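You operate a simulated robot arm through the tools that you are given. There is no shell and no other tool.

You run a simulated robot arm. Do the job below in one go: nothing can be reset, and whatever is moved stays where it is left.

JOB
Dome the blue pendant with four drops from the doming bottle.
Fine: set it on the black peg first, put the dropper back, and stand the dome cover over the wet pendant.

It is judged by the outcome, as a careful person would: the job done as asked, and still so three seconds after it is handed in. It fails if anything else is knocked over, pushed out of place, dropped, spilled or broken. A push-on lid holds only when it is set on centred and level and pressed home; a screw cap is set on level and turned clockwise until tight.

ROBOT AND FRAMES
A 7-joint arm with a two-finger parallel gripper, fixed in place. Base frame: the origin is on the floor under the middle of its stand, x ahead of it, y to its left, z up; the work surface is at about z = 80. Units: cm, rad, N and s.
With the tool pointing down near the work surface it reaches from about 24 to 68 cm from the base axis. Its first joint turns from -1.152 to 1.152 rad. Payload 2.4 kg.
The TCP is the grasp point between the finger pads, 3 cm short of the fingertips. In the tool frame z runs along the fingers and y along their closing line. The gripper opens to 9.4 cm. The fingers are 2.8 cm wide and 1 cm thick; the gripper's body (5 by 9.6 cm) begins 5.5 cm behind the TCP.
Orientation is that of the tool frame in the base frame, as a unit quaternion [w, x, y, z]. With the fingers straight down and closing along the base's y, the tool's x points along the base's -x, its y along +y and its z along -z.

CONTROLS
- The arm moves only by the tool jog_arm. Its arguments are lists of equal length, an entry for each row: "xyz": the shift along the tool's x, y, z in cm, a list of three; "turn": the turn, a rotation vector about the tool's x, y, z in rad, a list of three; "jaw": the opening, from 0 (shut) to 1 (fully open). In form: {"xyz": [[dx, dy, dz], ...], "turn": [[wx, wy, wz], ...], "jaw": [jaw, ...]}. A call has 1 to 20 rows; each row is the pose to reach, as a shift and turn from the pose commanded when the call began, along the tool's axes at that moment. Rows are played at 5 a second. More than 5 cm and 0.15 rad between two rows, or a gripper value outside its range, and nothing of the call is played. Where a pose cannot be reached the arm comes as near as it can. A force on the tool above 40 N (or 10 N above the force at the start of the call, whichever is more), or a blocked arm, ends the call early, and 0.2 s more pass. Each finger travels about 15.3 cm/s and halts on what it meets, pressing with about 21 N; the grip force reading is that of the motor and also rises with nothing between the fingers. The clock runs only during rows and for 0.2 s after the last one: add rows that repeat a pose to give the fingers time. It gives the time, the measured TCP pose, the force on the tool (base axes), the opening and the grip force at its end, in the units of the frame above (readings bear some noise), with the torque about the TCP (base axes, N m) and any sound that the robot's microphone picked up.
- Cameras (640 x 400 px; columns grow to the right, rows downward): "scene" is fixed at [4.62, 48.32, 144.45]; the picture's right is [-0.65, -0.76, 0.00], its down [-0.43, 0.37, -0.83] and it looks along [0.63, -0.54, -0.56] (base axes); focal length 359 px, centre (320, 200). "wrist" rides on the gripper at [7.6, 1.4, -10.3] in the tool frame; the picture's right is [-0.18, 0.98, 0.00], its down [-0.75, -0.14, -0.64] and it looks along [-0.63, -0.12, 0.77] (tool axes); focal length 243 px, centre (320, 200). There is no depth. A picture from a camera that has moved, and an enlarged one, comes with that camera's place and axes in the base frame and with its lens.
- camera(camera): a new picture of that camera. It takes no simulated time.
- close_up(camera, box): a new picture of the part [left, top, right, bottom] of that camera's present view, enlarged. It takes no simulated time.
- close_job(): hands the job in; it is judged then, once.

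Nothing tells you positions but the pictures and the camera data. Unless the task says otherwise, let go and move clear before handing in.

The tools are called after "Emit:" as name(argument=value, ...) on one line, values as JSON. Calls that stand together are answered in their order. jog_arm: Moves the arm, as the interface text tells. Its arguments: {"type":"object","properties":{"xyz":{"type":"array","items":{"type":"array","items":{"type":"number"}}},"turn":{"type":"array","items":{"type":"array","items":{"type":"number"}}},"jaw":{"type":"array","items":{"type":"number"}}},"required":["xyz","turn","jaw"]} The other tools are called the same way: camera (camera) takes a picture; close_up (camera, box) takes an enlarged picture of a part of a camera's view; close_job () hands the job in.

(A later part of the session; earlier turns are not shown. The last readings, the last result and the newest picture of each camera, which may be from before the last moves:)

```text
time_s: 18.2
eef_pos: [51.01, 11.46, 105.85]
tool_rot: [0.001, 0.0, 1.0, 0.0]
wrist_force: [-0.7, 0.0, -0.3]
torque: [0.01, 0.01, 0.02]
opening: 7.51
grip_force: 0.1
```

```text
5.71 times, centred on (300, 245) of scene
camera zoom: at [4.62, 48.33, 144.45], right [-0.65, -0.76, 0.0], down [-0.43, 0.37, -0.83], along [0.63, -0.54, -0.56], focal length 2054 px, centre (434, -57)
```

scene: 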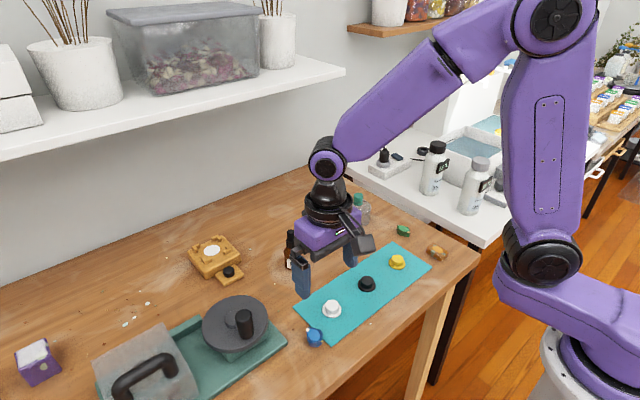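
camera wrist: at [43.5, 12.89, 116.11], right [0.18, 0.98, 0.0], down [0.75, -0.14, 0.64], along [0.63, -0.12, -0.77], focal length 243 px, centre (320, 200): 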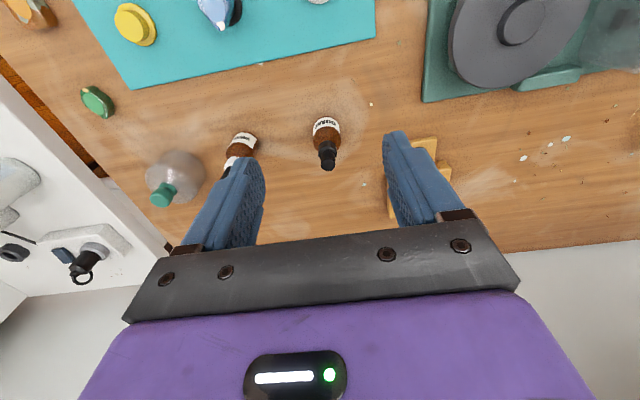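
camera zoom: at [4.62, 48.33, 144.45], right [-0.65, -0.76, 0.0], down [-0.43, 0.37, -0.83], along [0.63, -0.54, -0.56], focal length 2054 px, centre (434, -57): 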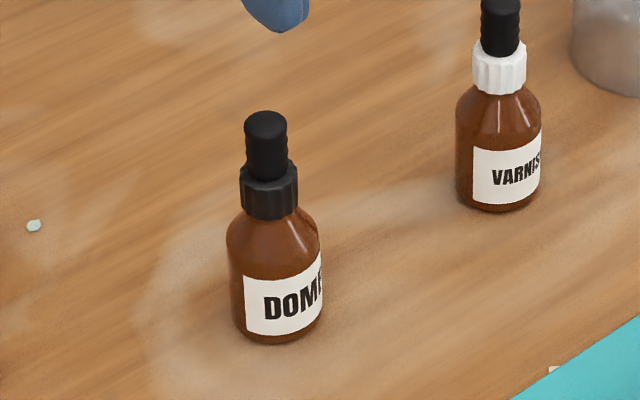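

The doming bottle reads "DOME", at about (58.9, 11.0), with the bulb top near z=91.2, bulb down to ~89, collar 87.2–89. I'll move over it and check alignment.

Emit:
jog_arm(xyz=[[-4, -0.2, 1.5], [-7.9, -0.5, 3], [-7.9, -0.5, 6], [-7.9, -0.5, 8], [-7.9, -0.5, 8]], turn=[[0, 0, 0], [0, 0, 0], [0, 0, 0], [0, 0, 0], [0, 0, 0]], jaw=[0.7, 0.6, 0.5, 0.45, 0.45])

Emit:
close_up(camera="wrist", box=[240, 40, 400, 200])

Emit:
close_up(camera="scene", box=[250, 190, 350, 280])

```text
time_s: 19.4
eef_pos: [59.0, 11.02, 97.86]
tool_rot: [0.001, 0.001, 1.0, 0.0]
wrist_force: [0.1, 0.0, -0.6]
torque: [0.0, 0.0, -0.01]
opening: 4.25
grip_force: 0.1
```

```text
2.50 times, centred on (320, 120) of wrist
camera zoom: at [51.46, 12.33, 108.06], right [0.18, 0.98, 0.0], down [0.75, -0.14, 0.64], along [0.63, -0.12, -0.77], focal length 606 px, centre (320, 400)
```

zoom: 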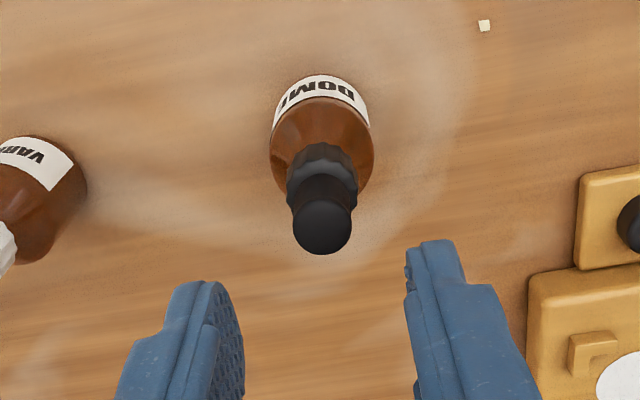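

```text
4.44 times, centred on (300, 235) of scene
camera zoom: at [4.62, 48.32, 144.45], right [-0.65, -0.76, 0.0], down [-0.43, 0.37, -0.83], along [0.63, -0.54, -0.56], focal length 1597 px, centre (409, 44)
```

zoom: 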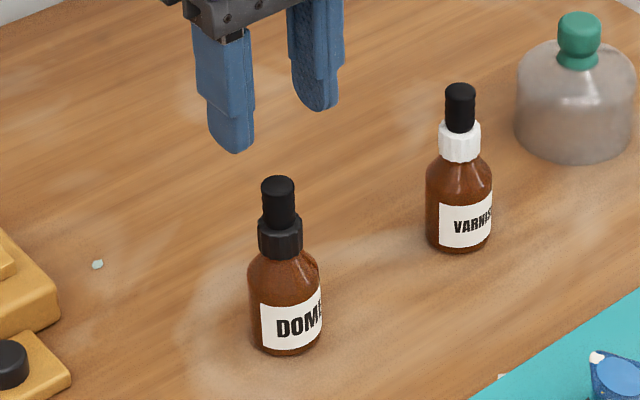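

The bulb is confirmed at (58.91, 11.0). I'll lower so the fingertips reach just above the collar, flanking only the bulb.

Emit:
jog_arm(xyz=[[0.08, 0, 2], [0.08, 0, 4], [0.08, 0, 5.3], [0.08, 0, 5.3]], turn=[[0, 0, 0], [0, 0, 0], [0, 0, 0], [0, 0, 0]], jaw=[0.45, 0.45, 0.45, 0.45])

Emit:
close_up(camera="wrist", box=[240, 60, 400, 200])

Emit:
close_up(camera="scene", box=[260, 210, 330, 280])

```text
time_s: 20.4
eef_pos: [58.83, 11.14, 92.54]
tool_rot: [0.0, -0.001, 1.0, 0.0]
wrist_force: [-0.5, 0.1, -0.5]
torque: [0.0, 0.01, 0.0]
opening: 4.22
grip_force: 0.1
```

```text
2.86 times, centred on (320, 130) of wrist
camera zoom: at [51.32, 12.41, 102.8], right [0.18, 0.98, 0.0], down [0.75, -0.14, 0.64], along [0.63, -0.12, -0.77], focal length 693 px, centre (320, 400)
```

zoom: 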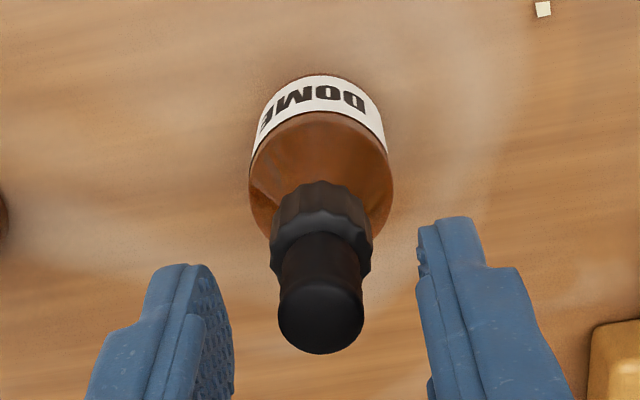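

```text
5.71 times, centred on (295, 245) of scene
camera zoom: at [4.62, 48.32, 144.45], right [-0.65, -0.76, 0.0], down [-0.43, 0.37, -0.83], along [0.63, -0.54, -0.56], focal length 2054 px, centre (463, -57)
```

zoom: 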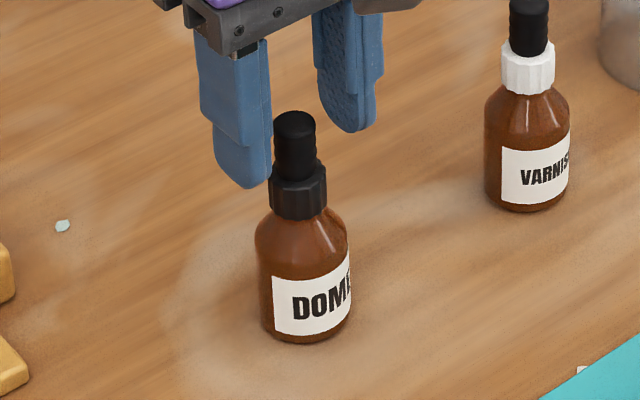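

The bulb lies between the fingertips, about 0.1 cm to the -y side. I'll correct that, go 0.2 lower and close slowly to feel the bulb.

Emit:
jog_arm(xyz=[[0, -0.08, 0.2], [0, -0.08, 0.2], [0, -0.08, 0.2], [0, -0.08, 0.2]], turn=[[0, 0, 0], [0, 0, 0], [0, 0, 0], [0, 0, 0]], jaw=[0.4, 0.3, 0.22, 0.22])

Emit:
close_up(camera="wrist", box=[240, 60, 400, 200])

```text
time_s: 21.4
eef_pos: [58.81, 10.94, 92.38]
tool_rot: [0.0, 0.0, 1.0, 0.0]
wrist_force: [-0.5, -0.5, -1.0]
torque: [0.02, 0.03, 0.02]
opening: 2.05
grip_force: 0.0
```

```text
2.86 times, centred on (320, 130) of wrist
camera zoom: at [51.29, 12.31, 102.61], right [0.18, 0.98, 0.0], down [0.75, -0.14, 0.64], along [0.63, -0.12, -0.77], focal length 693 px, centre (320, 400)
```

zoom: 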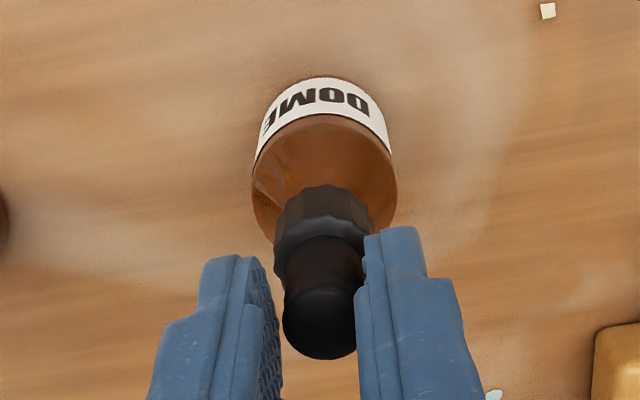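

Emit:
jog_arm(xyz=[[0, 0, 0], [0, 0, 0], [0, 0, 0]], turn=[[0, 0, 0], [0, 0, 0], [0, 0, 0]], jaw=[0.2, 0.19, 0.19])

```text
time_s: 22.2
eef_pos: [58.94, 10.89, 92.27]
tool_rot: [0.0, -0.001, 1.0, 0.0]
wrist_force: [0.2, -0.6, -1.1]
torque: [-0.02, 0.03, 0.02]
opening: 1.82
grip_force: 0.3
```

Emit:
jog_arm(xyz=[[0, 0, 0], [0, 0, 0]], turn=[[0, 0, 0], [0, 0, 0]], jaw=[0.18, 0.18])

Emit:
close_up(camera="wrist", box=[240, 60, 400, 200])

```text
time_s: 22.8
eef_pos: [58.88, 10.94, 92.33]
tool_rot: [0.0, 0.0, 1.0, 0.0]
wrist_force: [0.5, -0.2, -0.1]
torque: [0.03, -0.02, -0.02]
opening: 1.77
grip_force: 0.5
```

```text
2.86 times, centred on (320, 130) of wrist
camera zoom: at [51.29, 12.31, 102.62], right [0.18, 0.98, 0.0], down [0.75, -0.14, 0.64], along [0.63, -0.12, -0.77], focal length 693 px, centre (320, 400)
```

zoom: 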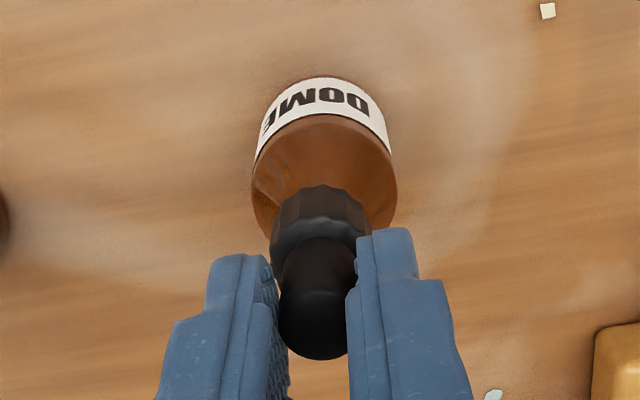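

The pads are just touching the bulb. I'll close a little further in tiny steps to find the light-hold force.

Emit:
jog_arm(xyz=[[0, 0, 0], [0, 0, 0]], turn=[[0, 0, 0], [0, 0, 0]], jaw=[0.17, 0.17])

```text
time_s: 23.4
eef_pos: [58.82, 10.84, 92.31]
tool_rot: [0.0, 0.0, 1.0, -0.001]
wrist_force: [1.0, -0.4, 1.0]
torque: [0.0, -0.01, 0.0]
opening: 1.67
grip_force: 10.9
```

At jaw 0.17 the grip is 10.9 N on a 1.67 cm wide bulb. I'll test-lift 0.6 cm to see whether the dropper comes out alone.

Emit:
jog_arm(xyz=[[0, 0, -0.3], [0, 0, -0.6], [0, 0, -0.6]], turn=[[0, 0, 0], [0, 0, 0], [0, 0, 0]], jaw=[0.17, 0.17, 0.17])

Emit:
close_up(camera="scene", box=[260, 210, 330, 280])

Emit:
close_up(camera="wrist", box=[240, 60, 400, 200])

```text
time_s: 24.2
eef_pos: [58.84, 10.8, 92.94]
tool_rot: [0.0, 0.0, 1.0, 0.001]
wrist_force: [-0.2, -0.4, 0.3]
torque: [-0.01, 0.02, -0.01]
opening: 1.7
grip_force: 1.2
```

```text
5.71 times, centred on (295, 245) of scene
camera zoom: at [4.62, 48.32, 144.45], right [-0.65, -0.76, 0.0], down [-0.43, 0.37, -0.83], along [0.63, -0.54, -0.56], focal length 2054 px, centre (463, -57)
```

zoom: 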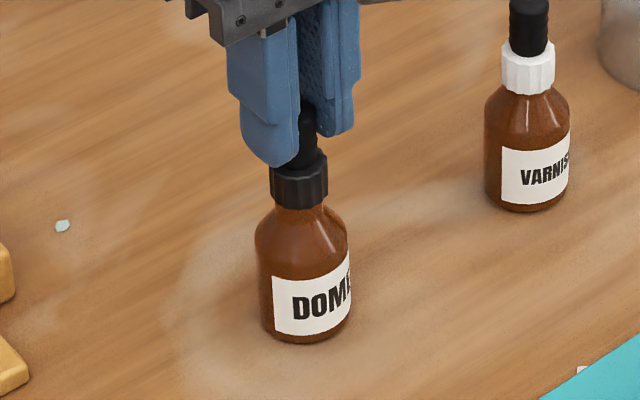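

```text
2.86 times, centred on (320, 130) of wrist
camera zoom: at [51.26, 12.33, 103.24], right [0.18, 0.98, 0.0], down [0.75, -0.14, 0.64], along [0.63, -0.12, -0.77], focal length 693 px, centre (320, 400)
```

zoom: 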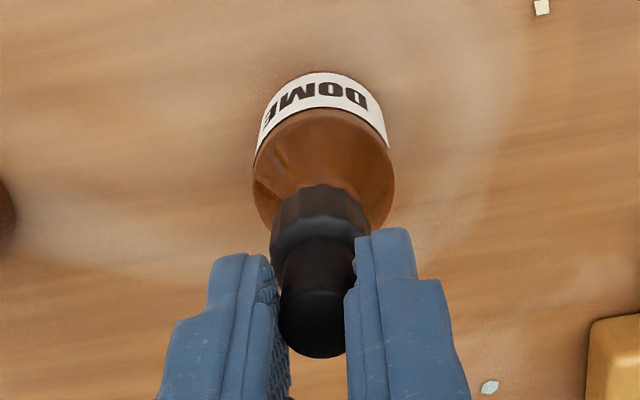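

The dropper lifts free of the bottle without unscrewing (bottle stayed put). With the pipette still inside the bottle, I'll test a squeeze and release to learn how the bulb responds and to charge it.

Emit:
jog_arm(xyz=[[0, 0, 0], [0, 0, 0]], turn=[[0, 0, 0], [0, 0, 0]], jaw=[0.16, 0.16])

```text
time_s: 24.8
eef_pos: [58.85, 10.95, 92.99]
tool_rot: [0.0, 0.0, 1.0, 0.0]
wrist_force: [0.6, 0.1, -0.5]
torque: [-0.02, 0.02, 0.0]
opening: 1.61
grip_force: 1.4
```

The bulb is soft: 1.61 cm at 1.4 N. I'll squeeze further in steps to find where it dispenses, still inside the bottle.

Emit:
jog_arm(xyz=[[0, 0, 0], [0, 0, 0]], turn=[[0, 0, 0], [0, 0, 0]], jaw=[0.145, 0.145])

Emit:
close_up(camera="wrist", box=[240, 60, 400, 200])

```text
time_s: 25.4
eef_pos: [58.77, 10.96, 92.92]
tool_rot: [0.0, 0.0, 1.0, 0.0]
wrist_force: [0.3, -0.3, -0.3]
torque: [0.01, 0.03, 0.0]
opening: 1.52
grip_force: 21.3
```

```text
2.86 times, centred on (320, 130) of wrist
camera zoom: at [51.27, 12.33, 103.23], right [0.18, 0.98, 0.0], down [0.75, -0.14, 0.64], along [0.63, -0.12, -0.77], focal length 693 px, centre (320, 400)
```

zoom: 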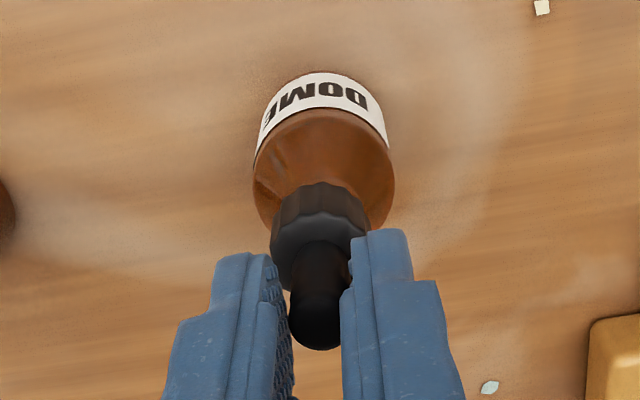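

Emit:
jog_arm(xyz=[[0, 0, 0], [0, 0, 0], [0, 0, 0]], turn=[[0, 0, 0], [0, 0, 0], [0, 0, 0]], jaw=[0.12, 0.12, 0.12])

Emit:
close_up(camera="wrist", box=[240, 60, 400, 200])

```text
time_s: 26.2
eef_pos: [58.85, 11.01, 93.01]
tool_rot: [-0.001, 0.0, 1.0, 0.0]
wrist_force: [0.7, -0.9, -0.4]
torque: [0.0, 0.03, 0.03]
opening: 1.54
grip_force: 21.2
```

```text
2.86 times, centred on (320, 130) of wrist
camera zoom: at [51.27, 12.33, 103.23], right [0.18, 0.98, 0.0], down [0.75, -0.14, 0.64], along [0.63, -0.12, -0.77], focal length 693 px, centre (320, 400)
```

zoom: 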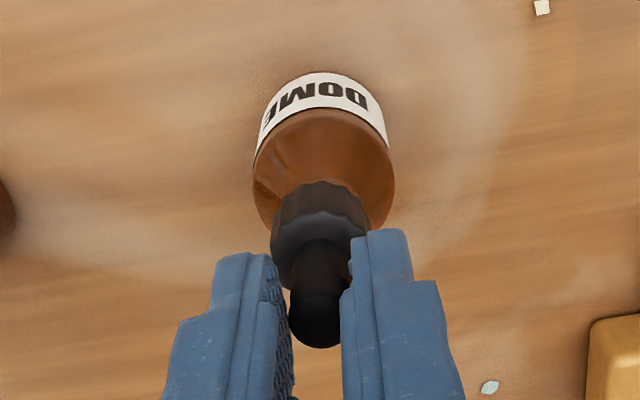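

The bulb bottoms out at about 1.53 cm; a light hold is about 1.70 cm (jaw 0.17). I'll relax to the light hold and draw the dropper straight up out of the bottle.

Emit:
jog_arm(xyz=[[0, 0, 0], [0, 0, 0], [0, 0, -0.8], [0, 0, -2], [0, 0, -3.5], [0, 0, -5], [0, 0, -5]], turn=[[0, 0, 0], [0, 0, 0], [0, 0, 0], [0, 0, 0], [0, 0, 0], [0, 0, 0], [0, 0, 0]], jaw=[0.168, 0.168, 0.168, 0.168, 0.168, 0.168, 0.168])

Emit:
close_up(camera="scene", box=[250, 190, 340, 280])

Emit:
close_up(camera="wrist", box=[240, 60, 400, 200])

```text
time_s: 27.8
eef_pos: [58.75, 10.94, 97.87]
tool_rot: [0.0, 0.0, 1.0, 0.0]
wrist_force: [0.6, -0.6, -0.2]
torque: [-0.03, 0.02, -0.02]
opening: 1.65
grip_force: 11.4
```

```text
4.44 times, centred on (295, 235) of scene
camera zoom: at [4.62, 48.32, 144.45], right [-0.65, -0.76, 0.0], down [-0.43, 0.37, -0.83], along [0.63, -0.54, -0.56], focal length 1597 px, centre (431, 44)
```

zoom: 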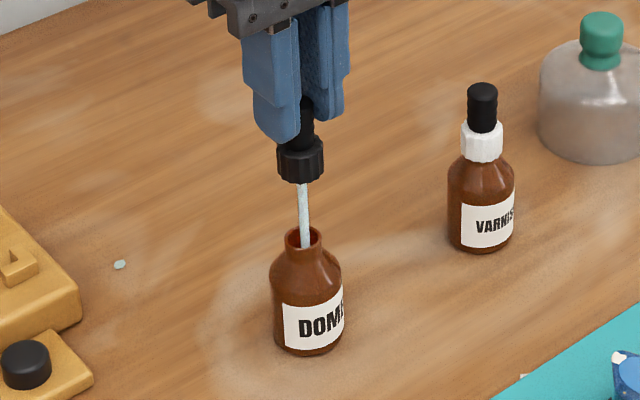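

```text
2.86 times, centred on (320, 130) of wrist
camera zoom: at [51.24, 12.3, 108.18], right [0.18, 0.98, 0.0], down [0.75, -0.14, 0.64], along [0.63, -0.12, -0.77], focal length 693 px, centre (320, 400)
```

zoom: 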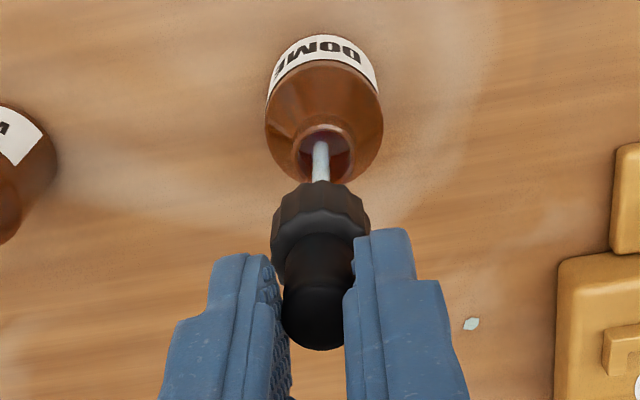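

The pipette is emerging straight. I'll keep lifting until the tip clears the bottle's mouth.

Emit:
jog_arm(xyz=[[0, 0, -1.5], [0, 0, -3], [0, 0, -4.5], [0, 0, -4.5]], turn=[[0, 0, 0], [0, 0, 0], [0, 0, 0], [0, 0, 0]], jaw=[0.168, 0.168, 0.168, 0.168])

Emit:
close_up(camera="scene", box=[250, 170, 340, 280])

Emit:
close_up(camera="wrist", box=[240, 60, 400, 200])

```text
time_s: 28.8
eef_pos: [58.87, 11.0, 102.31]
tool_rot: [0.0, 0.0, 1.0, 0.002]
wrist_force: [-0.4, -0.5, -0.1]
torque: [-0.02, 0.05, -0.01]
opening: 1.64
grip_force: 11.1
```

```text
3.64 times, centred on (295, 225) of scene
camera zoom: at [4.62, 48.32, 144.45], right [-0.65, -0.76, 0.0], down [-0.43, 0.37, -0.83], along [0.63, -0.54, -0.56], focal length 1307 px, centre (411, 109)
```

zoom: 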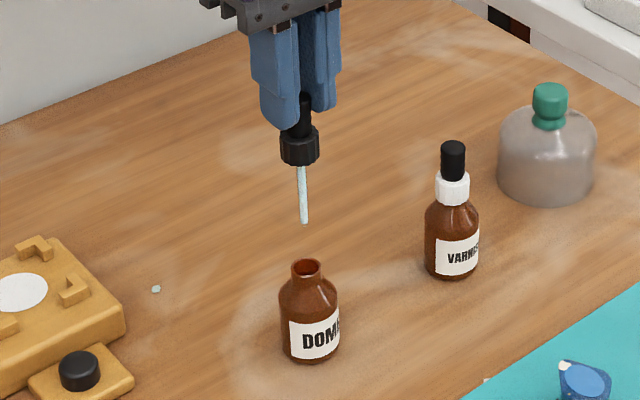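

```text
2.86 times, centred on (320, 130) of wrist
camera zoom: at [51.24, 12.36, 112.72], right [0.18, 0.98, 0.0], down [0.75, -0.14, 0.64], along [0.63, -0.12, -0.77], focal length 693 px, centre (320, 400)
```

zoom: 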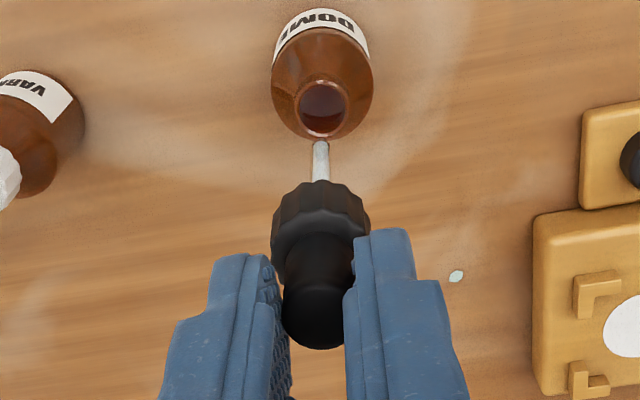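

The dropper is out; its tip hangs about 10.9 cm below the TCP and is vertical. I'll carry it, raised a touch, over to the pendant at (42.1, 1.95).

Emit:
jog_arm(xyz=[[0, 0, -1], [2, -1.1, -1], [4.2, -2.3, -1], [6.6, -3.6, -1], [9, -4.9, -1], [11.4, -6.2, -1], [13.6, -7.4, -1], [15.4, -8.4, -1], [16.4, -8.9, -1], [16.75, -9.05, -1], [16.75, -9.05, -1]], turn=[[0, 0, 0], [0, 0, 0], [0, 0, 0], [0, 0, 0], [0, 0, 0], [0, 0, 0], [0, 0, 0], [0, 0, 0], [0, 0, 0], [0, 0, 0], [0, 0, 0]], jaw=[0.168, 0.168, 0.168, 0.168, 0.168, 0.168, 0.168, 0.168, 0.168, 0.168, 0.168])

Emit:
camera(camera="scene")

Emit:
close_up(camera="scene", box=[320, 200, 420, 310])

Emit:
close_up(camera="wrist", box=[240, 30, 400, 200])

```text
time_s: 31.2
eef_pos: [42.11, 1.99, 103.47]
tool_rot: [0.0, 0.0, 1.0, 0.0]
wrist_force: [0.5, -0.4, -0.3]
torque: [0.0, 0.0, 0.02]
opening: 1.66
grip_force: 11.3
```

```text
taken
```

scene: 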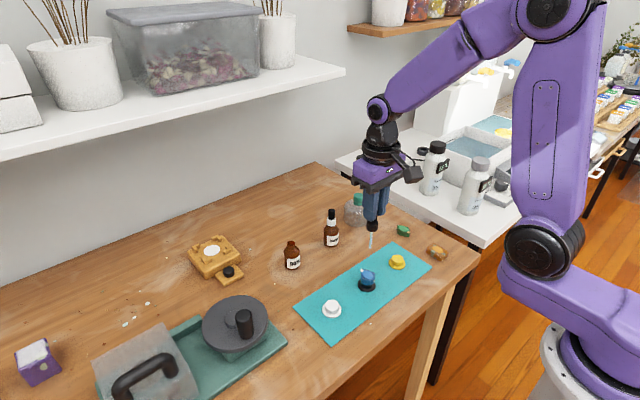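

```text
3.64 times, centred on (370, 255) of scene
camera zoom: at [4.62, 48.32, 144.45], right [-0.65, -0.76, 0.0], down [-0.43, 0.37, -0.83], along [0.63, -0.54, -0.56], focal length 1307 px, centre (138, 0)
```

zoom: 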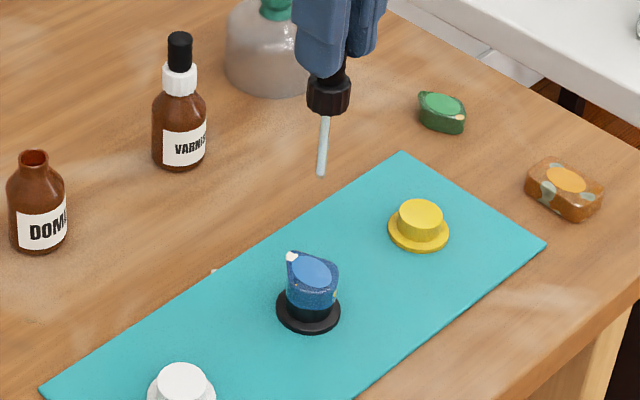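

```text
2.35 times, centred on (320, 115) of wrist
camera zoom: at [34.55, 3.29, 113.69], right [0.18, 0.98, 0.0], down [0.75, -0.14, 0.64], along [0.63, -0.12, -0.77], focal length 571 px, centre (320, 400)
```

zoom: 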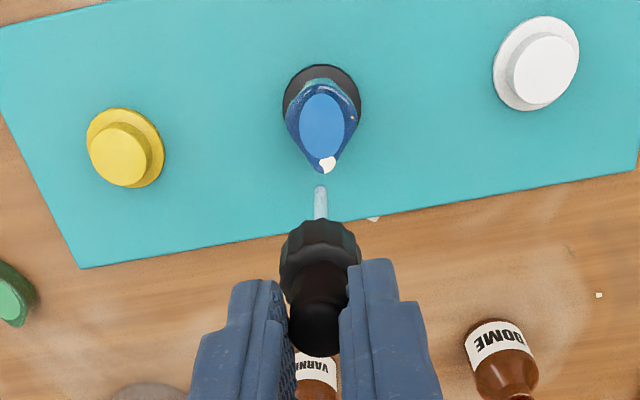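

The tip is at about (41.95, 2.0), directly above the pendant's face. I'll lower it to roughly 2 cm over the face and check.

Emit:
jog_arm(xyz=[[0, 0, 1.5], [0, 0, 3.5], [0, 0, 5.5], [0, 0, 6.5], [0, 0, 6.5]], turn=[[0, 0, 0], [0, 0, 0], [0, 0, 0], [0, 0, 0], [0, 0, 0]], jaw=[0.168, 0.168, 0.168, 0.168, 0.168])

Emit:
close_up(camera="scene", box=[330, 220, 410, 300])

Emit:
close_up(camera="wrist", box=[260, 40, 380, 140])

```text
time_s: 32.4
eef_pos: [42.11, 2.03, 96.88]
tool_rot: [0.0, 0.0, 1.0, -0.001]
wrist_force: [-0.6, 0.8, 0.1]
torque: [0.0, -0.02, -0.06]
opening: 1.67
grip_force: 11.2
```

```text
5.00 times, centred on (370, 260) of scene
camera zoom: at [4.62, 48.32, 144.45], right [-0.65, -0.76, 0.0], down [-0.43, 0.37, -0.83], along [0.63, -0.54, -0.56], focal length 1797 px, centre (70, -100)
```

zoom: 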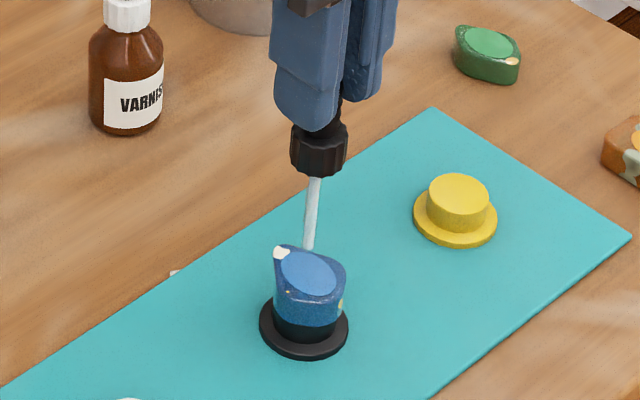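

```text
4.00 times, centred on (320, 90) of wrist
camera zoom: at [34.56, 3.32, 107.17], right [0.18, 0.98, 0.0], down [0.75, -0.14, 0.64], along [0.63, -0.12, -0.77], focal length 970 px, centre (320, 640)
```

zoom: 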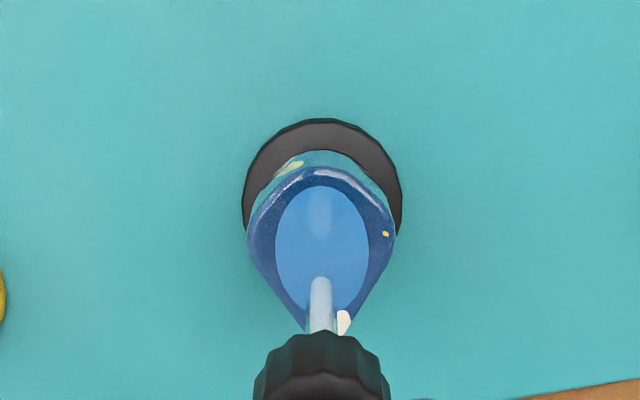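

The tip is centred over the face with ~1.5–2 cm clearance. I'll lower a bit more and give one gentle squeeze for the first drop.

Emit:
jog_arm(xyz=[[0, 0, 0.3], [0, 0, 0.6], [0, 0, 0.6]], turn=[[0, 0, 0], [0, 0, 0], [0, 0, 0]], jaw=[0.168, 0.168, 0.168])

Emit:
jog_arm(xyz=[[0, 0, 0]], turn=[[0, 0, 0]], jaw=[0.155])

Emit:
close_up(camera="wrist", box=[270, 70, 370, 150])

Emit:
close_up(camera="scene", box=[345, 240, 395, 290])

```text
time_s: 33.2
eef_pos: [42.11, 1.92, 96.29]
tool_rot: [0.0, 0.0, 1.0, 0.0]
wrist_force: [0.3, -0.6, -0.1]
torque: [0.01, 0.01, 0.01]
opening: 1.67
grip_force: 11.2
```

```text
time_s: 33.6
eef_pos: [42.03, 1.91, 96.23]
tool_rot: [0.0, 0.0, 1.0, 0.0]
wrist_force: [0.5, 0.8, -0.6]
torque: [0.0, -0.01, 0.0]
opening: 1.55
grip_force: 20.7
```

```text
5.00 times, centred on (320, 110) of wrist
camera zoom: at [34.56, 3.29, 106.59], right [0.18, 0.98, 0.0], down [0.75, -0.14, 0.64], along [0.63, -0.12, -0.77], focal length 1213 px, centre (320, 650)
```

zoom: 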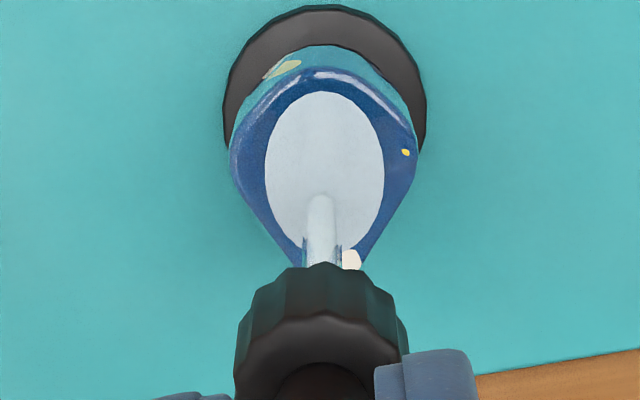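

```text
8.00 times, centred on (370, 265) of scene
camera zoom: at [4.62, 48.32, 144.45], right [-0.65, -0.76, 0.0], down [-0.43, 0.37, -0.83], along [0.63, -0.54, -0.56], focal length 2875 px, centre (-80, -320)
```

zoom: 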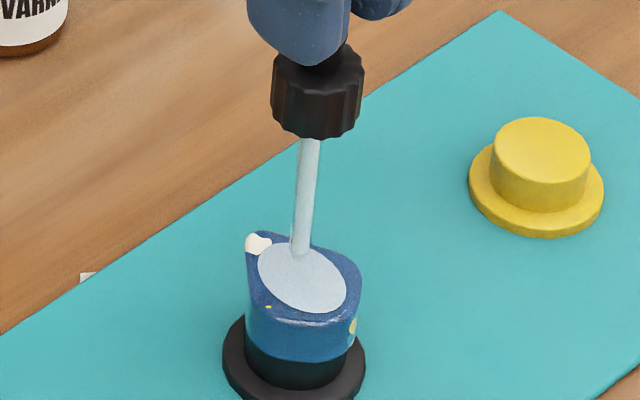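

The oval face has just changed to a wet, pale film, so the first squeeze delivered a drop. I'll relax the bulb and look again before the next.

Emit:
jog_arm(xyz=[[0, 0, 0], [0, 0, 0]], turn=[[0, 0, 0], [0, 0, 0]], jaw=[0.172, 0.172])

Emit:
close_up(camera="wrist", box=[270, 70, 370, 150])

Emit:
close_up(camera="scene", box=[345, 240, 395, 290])

```text
time_s: 34.2
eef_pos: [42.21, 1.83, 96.28]
tool_rot: [0.0, 0.001, 1.0, 0.0]
wrist_force: [0.6, 1.1, -1.0]
torque: [0.02, 0.0, -0.02]
opening: 1.66
grip_force: 11.3
```

```text
5.00 times, centred on (320, 110) of wrist
camera zoom: at [34.57, 3.29, 106.59], right [0.18, 0.98, 0.0], down [0.75, -0.14, 0.64], along [0.63, -0.12, -0.77], focal length 1213 px, centre (320, 650)
```

zoom: 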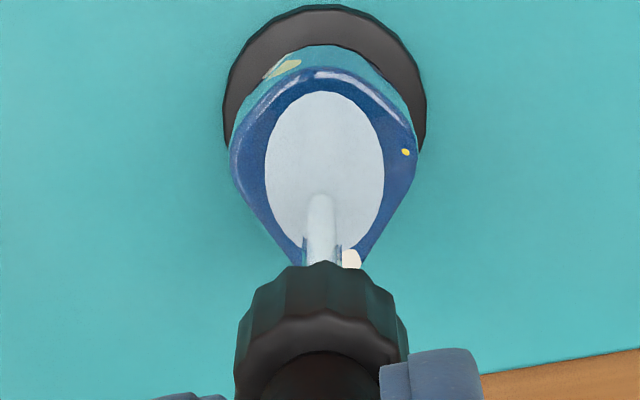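

```text
8.00 times, centred on (370, 265) of scene
camera zoom: at [4.62, 48.32, 144.45], right [-0.65, -0.76, 0.0], down [-0.43, 0.37, -0.83], along [0.63, -0.54, -0.56], focal length 2875 px, centre (-80, -320)
```

zoom: 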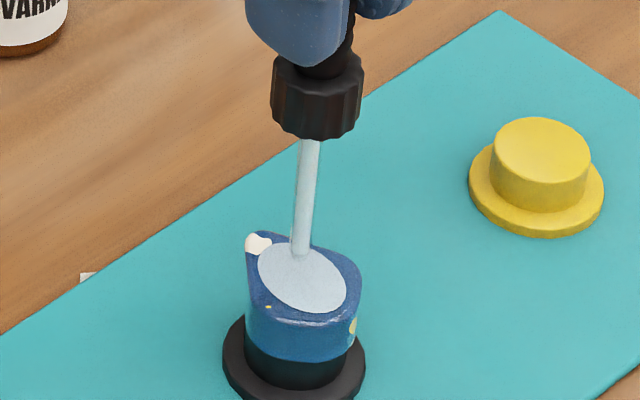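

One drop is on. I'll relax the bulb slightly more so that it fully resets, checking the hold stays secure.

Emit:
jog_arm(xyz=[[0, 0, 0], [0, 0, 0]], turn=[[0, 0, 0], [0, 0, 0]], jaw=[0.177, 0.177])

Emit:
close_up(camera="scene", box=[345, 240, 395, 290])

```text
time_s: 34.8
eef_pos: [42.18, 1.92, 96.35]
tool_rot: [0.0, -0.001, 1.0, 0.0]
wrist_force: [-0.4, -0.5, 0.3]
torque: [0.03, 0.03, -0.01]
opening: 1.76
grip_force: 0.7
```

```text
8.00 times, centred on (370, 265) of scene
camera zoom: at [4.62, 48.32, 144.45], right [-0.65, -0.76, 0.0], down [-0.43, 0.37, -0.83], along [0.63, -0.54, -0.56], focal length 2875 px, centre (-80, -320)
```

zoom: 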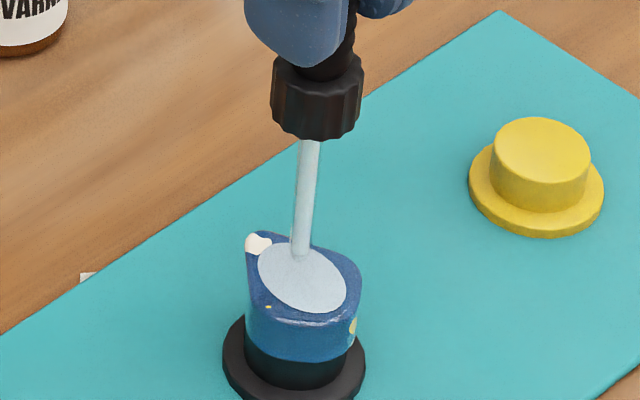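

The dropper stays held at the relaxed setting. Second squeeze now.

Emit:
jog_arm(xyz=[[0, 0, 0]], turn=[[0, 0, 0]], jaw=[0.155])

Emit:
close_up(camera="wrist", box=[270, 70, 370, 150])

Emit:
close_up(camera="scene", box=[345, 240, 395, 290])

```text
time_s: 35.2
eef_pos: [42.18, 1.85, 96.32]
tool_rot: [0.0, 0.001, 1.0, 0.0]
wrist_force: [-1.4, 0.0, -0.3]
torque: [-0.01, 0.02, 0.03]
opening: 1.56
grip_force: 21.0
```

```text
5.00 times, centred on (320, 110) of wrist
camera zoom: at [34.57, 3.29, 106.59], right [0.18, 0.98, 0.0], down [0.75, -0.14, 0.64], along [0.63, -0.12, -0.77], focal length 1213 px, centre (320, 650)
```

zoom: 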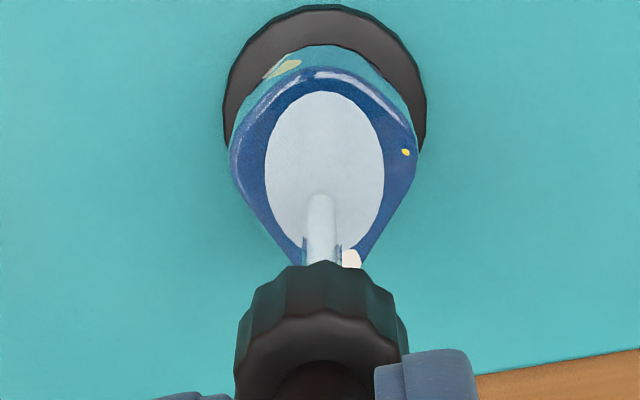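

```text
8.00 times, centred on (370, 265) of scene
camera zoom: at [4.62, 48.32, 144.45], right [-0.65, -0.76, 0.0], down [-0.43, 0.37, -0.83], along [0.63, -0.54, -0.56], focal length 2875 px, centre (-80, -320)
```

zoom: 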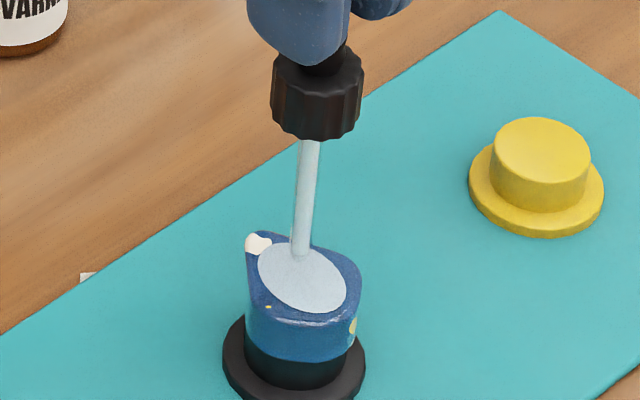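

I can't tell the pool's height at this scale, so I'll zoom in tighter to see how the dome builds up.

Emit:
close_up(camera="scene", box=[358, 264, 382, 280])

Emit:
close_up(camera="wrist", box=[300, 85, 340, 125])

```text
16.00 times, centred on (370, 272) of scene
camera zoom: at [4.62, 48.32, 144.45], right [-0.65, -0.76, 0.0], down [-0.43, 0.37, -0.83], along [0.63, -0.54, -0.56], focal length 5750 px, centre (-480, -952)
```

zoom: 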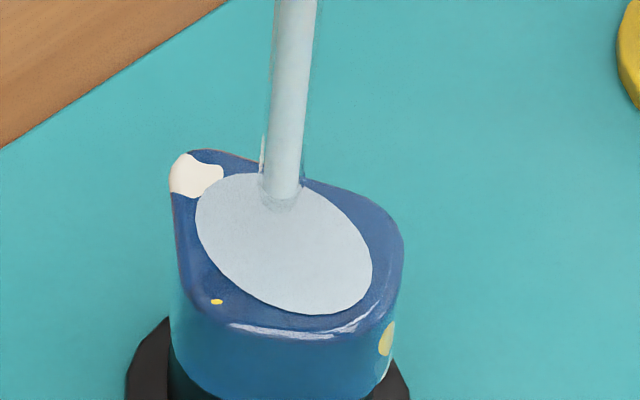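

```text
10.00 times, centred on (320, 105) of wrist
camera zoom: at [34.57, 3.29, 106.59], right [0.18, 0.98, 0.0], down [0.75, -0.14, 0.64], along [0.63, -0.12, -0.77], focal length 2426 px, centre (320, 1150)
```

zoom: 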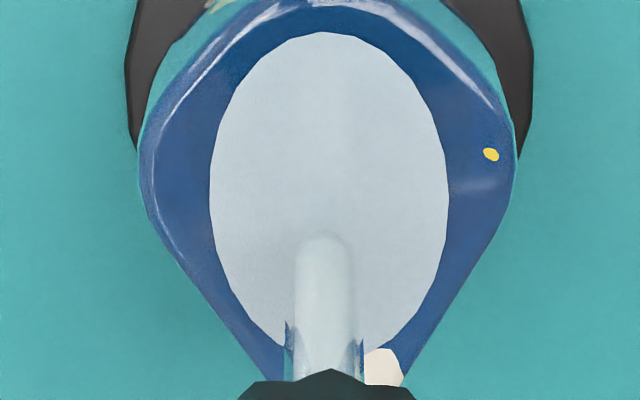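

Emit:
jog_arm(xyz=[[0, 0, 0], [0, 0, 0]], turn=[[0, 0, 0], [0, 0, 0]], jaw=[0.177, 0.177])

Emit:
close_up(camera="scene", box=[358, 264, 382, 280])

Emit:
close_up(camera="wrist", box=[300, 85, 340, 125])

Emit:
close_up(camera="scene", box=[358, 246, 382, 272])

```text
time_s: 35.8
eef_pos: [42.0, 1.88, 96.27]
tool_rot: [0.001, 0.0, 1.0, 0.001]
wrist_force: [0.9, -0.3, -0.1]
torque: [0.0, -0.01, 0.01]
opening: 1.77
grip_force: 0.8
```

```text
16.00 times, centred on (370, 272) of scene
camera zoom: at [4.62, 48.32, 144.45], right [-0.65, -0.76, 0.0], down [-0.43, 0.37, -0.83], along [0.63, -0.54, -0.56], focal length 5750 px, centre (-480, -952)
```

zoom: 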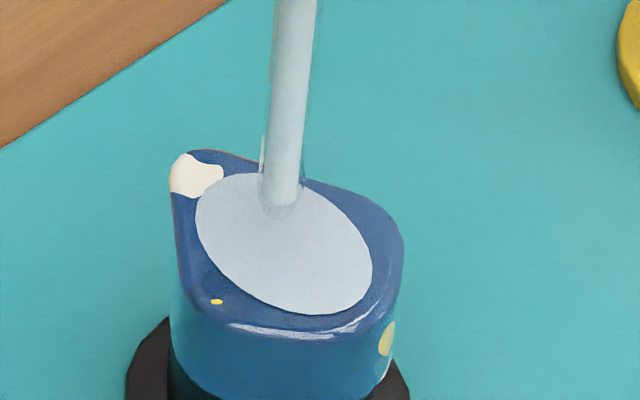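

```text
10.00 times, centred on (320, 105) of wrist
camera zoom: at [34.57, 3.29, 106.59], right [0.18, 0.98, 0.0], down [0.75, -0.14, 0.64], along [0.63, -0.12, -0.77], focal length 2426 px, centre (320, 1150)
```

zoom: 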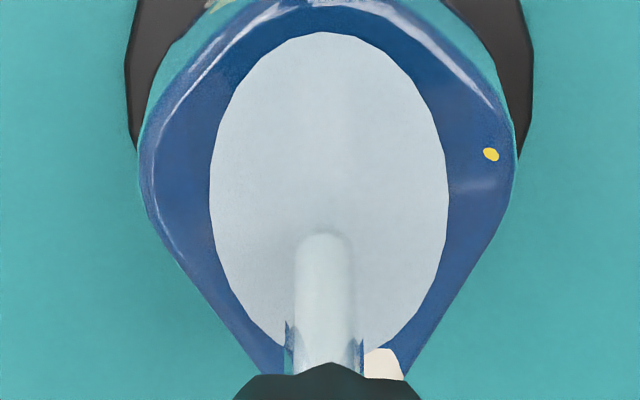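

```text
15.38 times, centred on (370, 259) of scene
camera zoom: at [4.62, 48.32, 144.45], right [-0.65, -0.76, 0.0], down [-0.43, 0.37, -0.83], along [0.63, -0.54, -0.56], focal length 5529 px, centre (-449, -708)
```

zoom: 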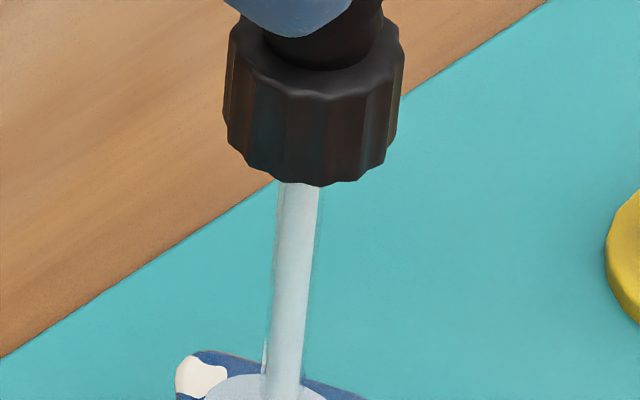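

The pool looks unchanged in extent, so I'm counting one drop per full squeeze-and-release: two so far. Third squeeze now.

Emit:
jog_arm(xyz=[[0, 0, 0]], turn=[[0, 0, 0]], jaw=[0.155])

Emit:
close_up(camera="scene", box=[358, 264, 382, 280])

Emit:
jog_arm(xyz=[[0, 0, 0], [0, 0, 0]], turn=[[0, 0, 0], [0, 0, 0]], jaw=[0.177, 0.177])

Emit:
close_up(camera="scene", box=[358, 264, 382, 280])

Emit:
close_up(camera="wrist", box=[300, 85, 340, 125])

```text
time_s: 36.2
eef_pos: [42.05, 1.92, 96.37]
tool_rot: [0.0, 0.0, 1.0, 0.0]
wrist_force: [0.0, 0.1, 0.0]
torque: [0.0, 0.0, 0.01]
opening: 1.57
grip_force: 21.0
```

```text
16.00 times, centred on (370, 272) of scene
camera zoom: at [4.62, 48.32, 144.45], right [-0.65, -0.76, 0.0], down [-0.43, 0.37, -0.83], along [0.63, -0.54, -0.56], focal length 5750 px, centre (-480, -952)
```

zoom: 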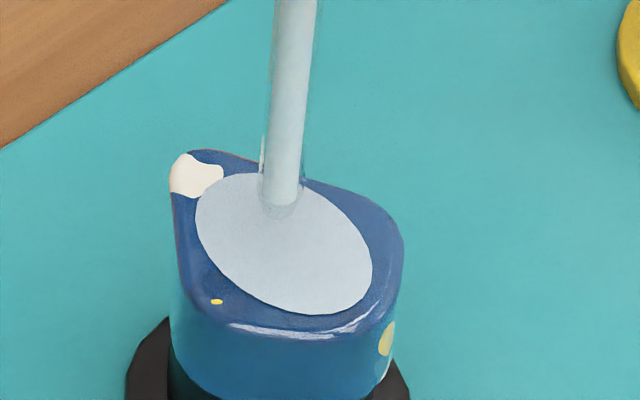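

```text
time_s: 36.8
eef_pos: [42.21, 1.83, 96.28]
tool_rot: [0.0, 0.0, 1.0, -0.001]
wrist_force: [-0.3, -0.3, -0.5]
torque: [-0.02, 0.04, -0.03]
opening: 1.76
grip_force: 0.8
```

```text
16.00 times, centred on (370, 272) of scene
camera zoom: at [4.62, 48.32, 144.45], right [-0.65, -0.76, 0.0], down [-0.43, 0.37, -0.83], along [0.63, -0.54, -0.56], focal length 5750 px, centre (-480, -952)
```

zoom: 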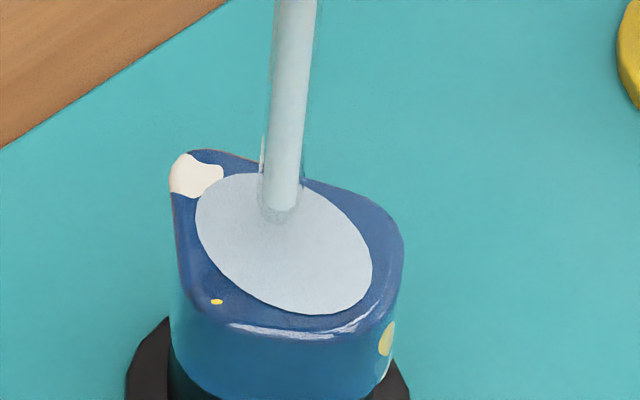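

```text
10.00 times, centred on (320, 105) of wrist
camera zoom: at [34.57, 3.29, 106.59], right [0.18, 0.98, 0.0], down [0.75, -0.14, 0.64], along [0.63, -0.12, -0.77], focal length 2426 px, centre (320, 1150)
```

zoom: 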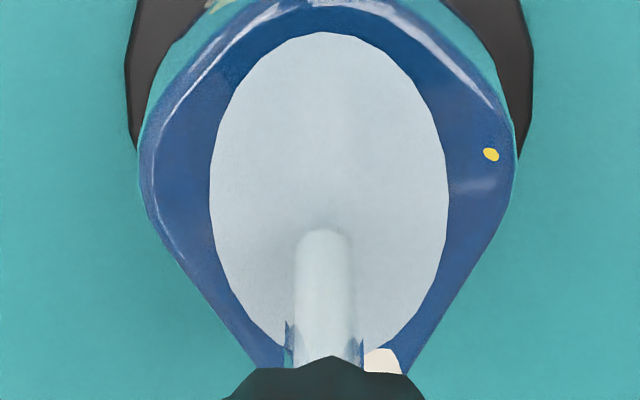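

Three squeezes done; the dropper creeps down a hair at the loosest setting, so after the fourth I'll return to the firmer hold. Fourth squeeze now.

Emit:
jog_arm(xyz=[[0, 0, 0]], turn=[[0, 0, 0]], jaw=[0.155])

Emit:
close_up(camera="scene", box=[358, 264, 382, 280])

Emit:
close_up(camera="wrist", box=[300, 85, 340, 125])

```text
time_s: 37.2
eef_pos: [42.0, 1.78, 96.26]
tool_rot: [-0.001, 0.0, 1.0, 0.0]
wrist_force: [0.0, -0.6, 0.7]
torque: [0.02, -0.01, 0.0]
opening: 1.56
grip_force: 21.0
```

```text
16.00 times, centred on (370, 272) of scene
camera zoom: at [4.62, 48.32, 144.45], right [-0.65, -0.76, 0.0], down [-0.43, 0.37, -0.83], along [0.63, -0.54, -0.56], focal length 5750 px, centre (-480, -952)
```

zoom: 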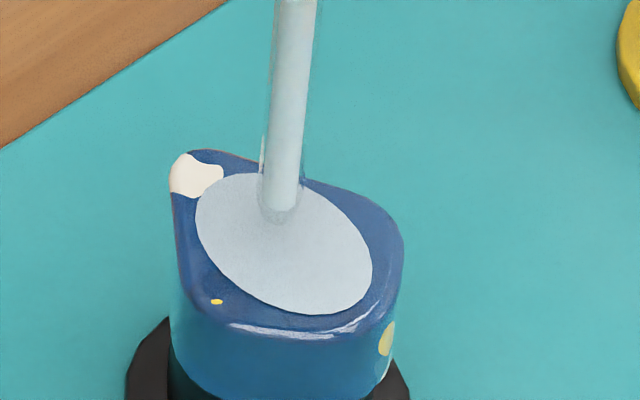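

```text
10.00 times, centred on (320, 105) of wrist
camera zoom: at [34.57, 3.29, 106.59], right [0.18, 0.98, 0.0], down [0.75, -0.14, 0.64], along [0.63, -0.12, -0.77], focal length 2426 px, centre (320, 1150)
```

zoom: 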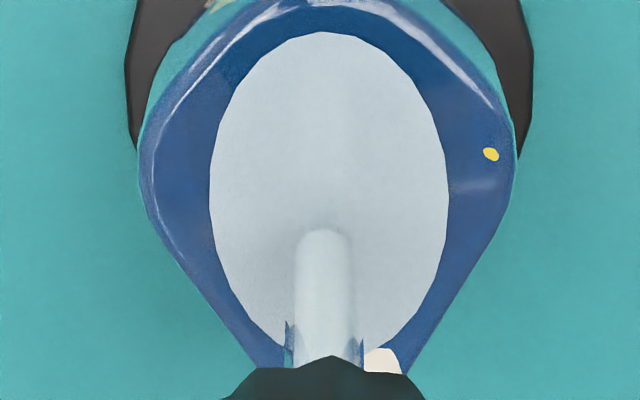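

Four drops are on the pendant. I'll relax to the firm hold, raise, and carry the dropper back over the open bottle.

Emit:
jog_arm(xyz=[[0, 0, 0], [0, 0, 0], [0, 0, -1], [0, 0, -3], [0, 0, -5], [0, 0, -7.1], [0, 0, -7.1]], turn=[[0, 0, 0], [0, 0, 0], [0, 0, 0], [0, 0, 0], [0, 0, 0], [0, 0, 0], [0, 0, 0]], jaw=[0.168, 0.168, 0.168, 0.168, 0.168, 0.168, 0.168])

Emit:
close_up(camera="wrist", box=[240, 30, 400, 200])

Emit:
close_up(camera="scene", box=[330, 210, 410, 300])

```text
time_s: 38.8
eef_pos: [42.08, 1.94, 103.38]
tool_rot: [0.001, 0.001, 1.0, 0.0]
wrist_force: [-0.2, -1.1, -0.1]
torque: [0.02, 0.01, 0.0]
opening: 1.68
grip_force: 0.8
```

```text
2.35 times, centred on (320, 115) of wrist
camera zoom: at [34.59, 3.33, 113.68], right [0.18, 0.98, 0.0], down [0.75, -0.14, 0.64], along [0.63, -0.12, -0.77], focal length 571 px, centre (320, 400)
```

zoom: 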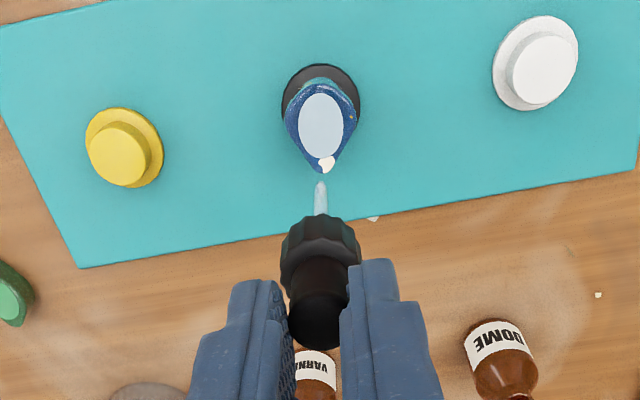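

```text
4.44 times, centred on (370, 255) of scene
camera zoom: at [4.62, 48.32, 144.45], right [-0.65, -0.76, 0.0], down [-0.43, 0.37, -0.83], along [0.63, -0.54, -0.56], focal length 1597 px, centre (98, -44)
```

zoom: 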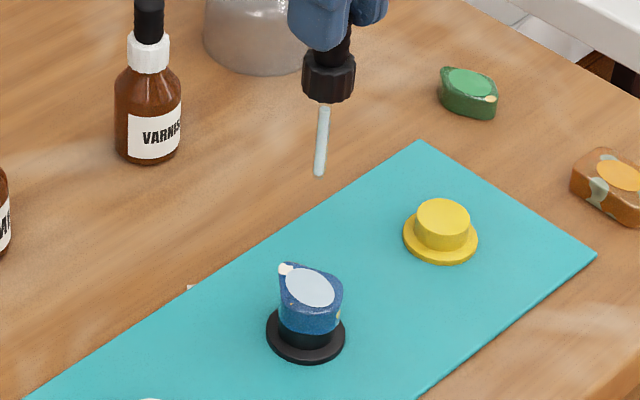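

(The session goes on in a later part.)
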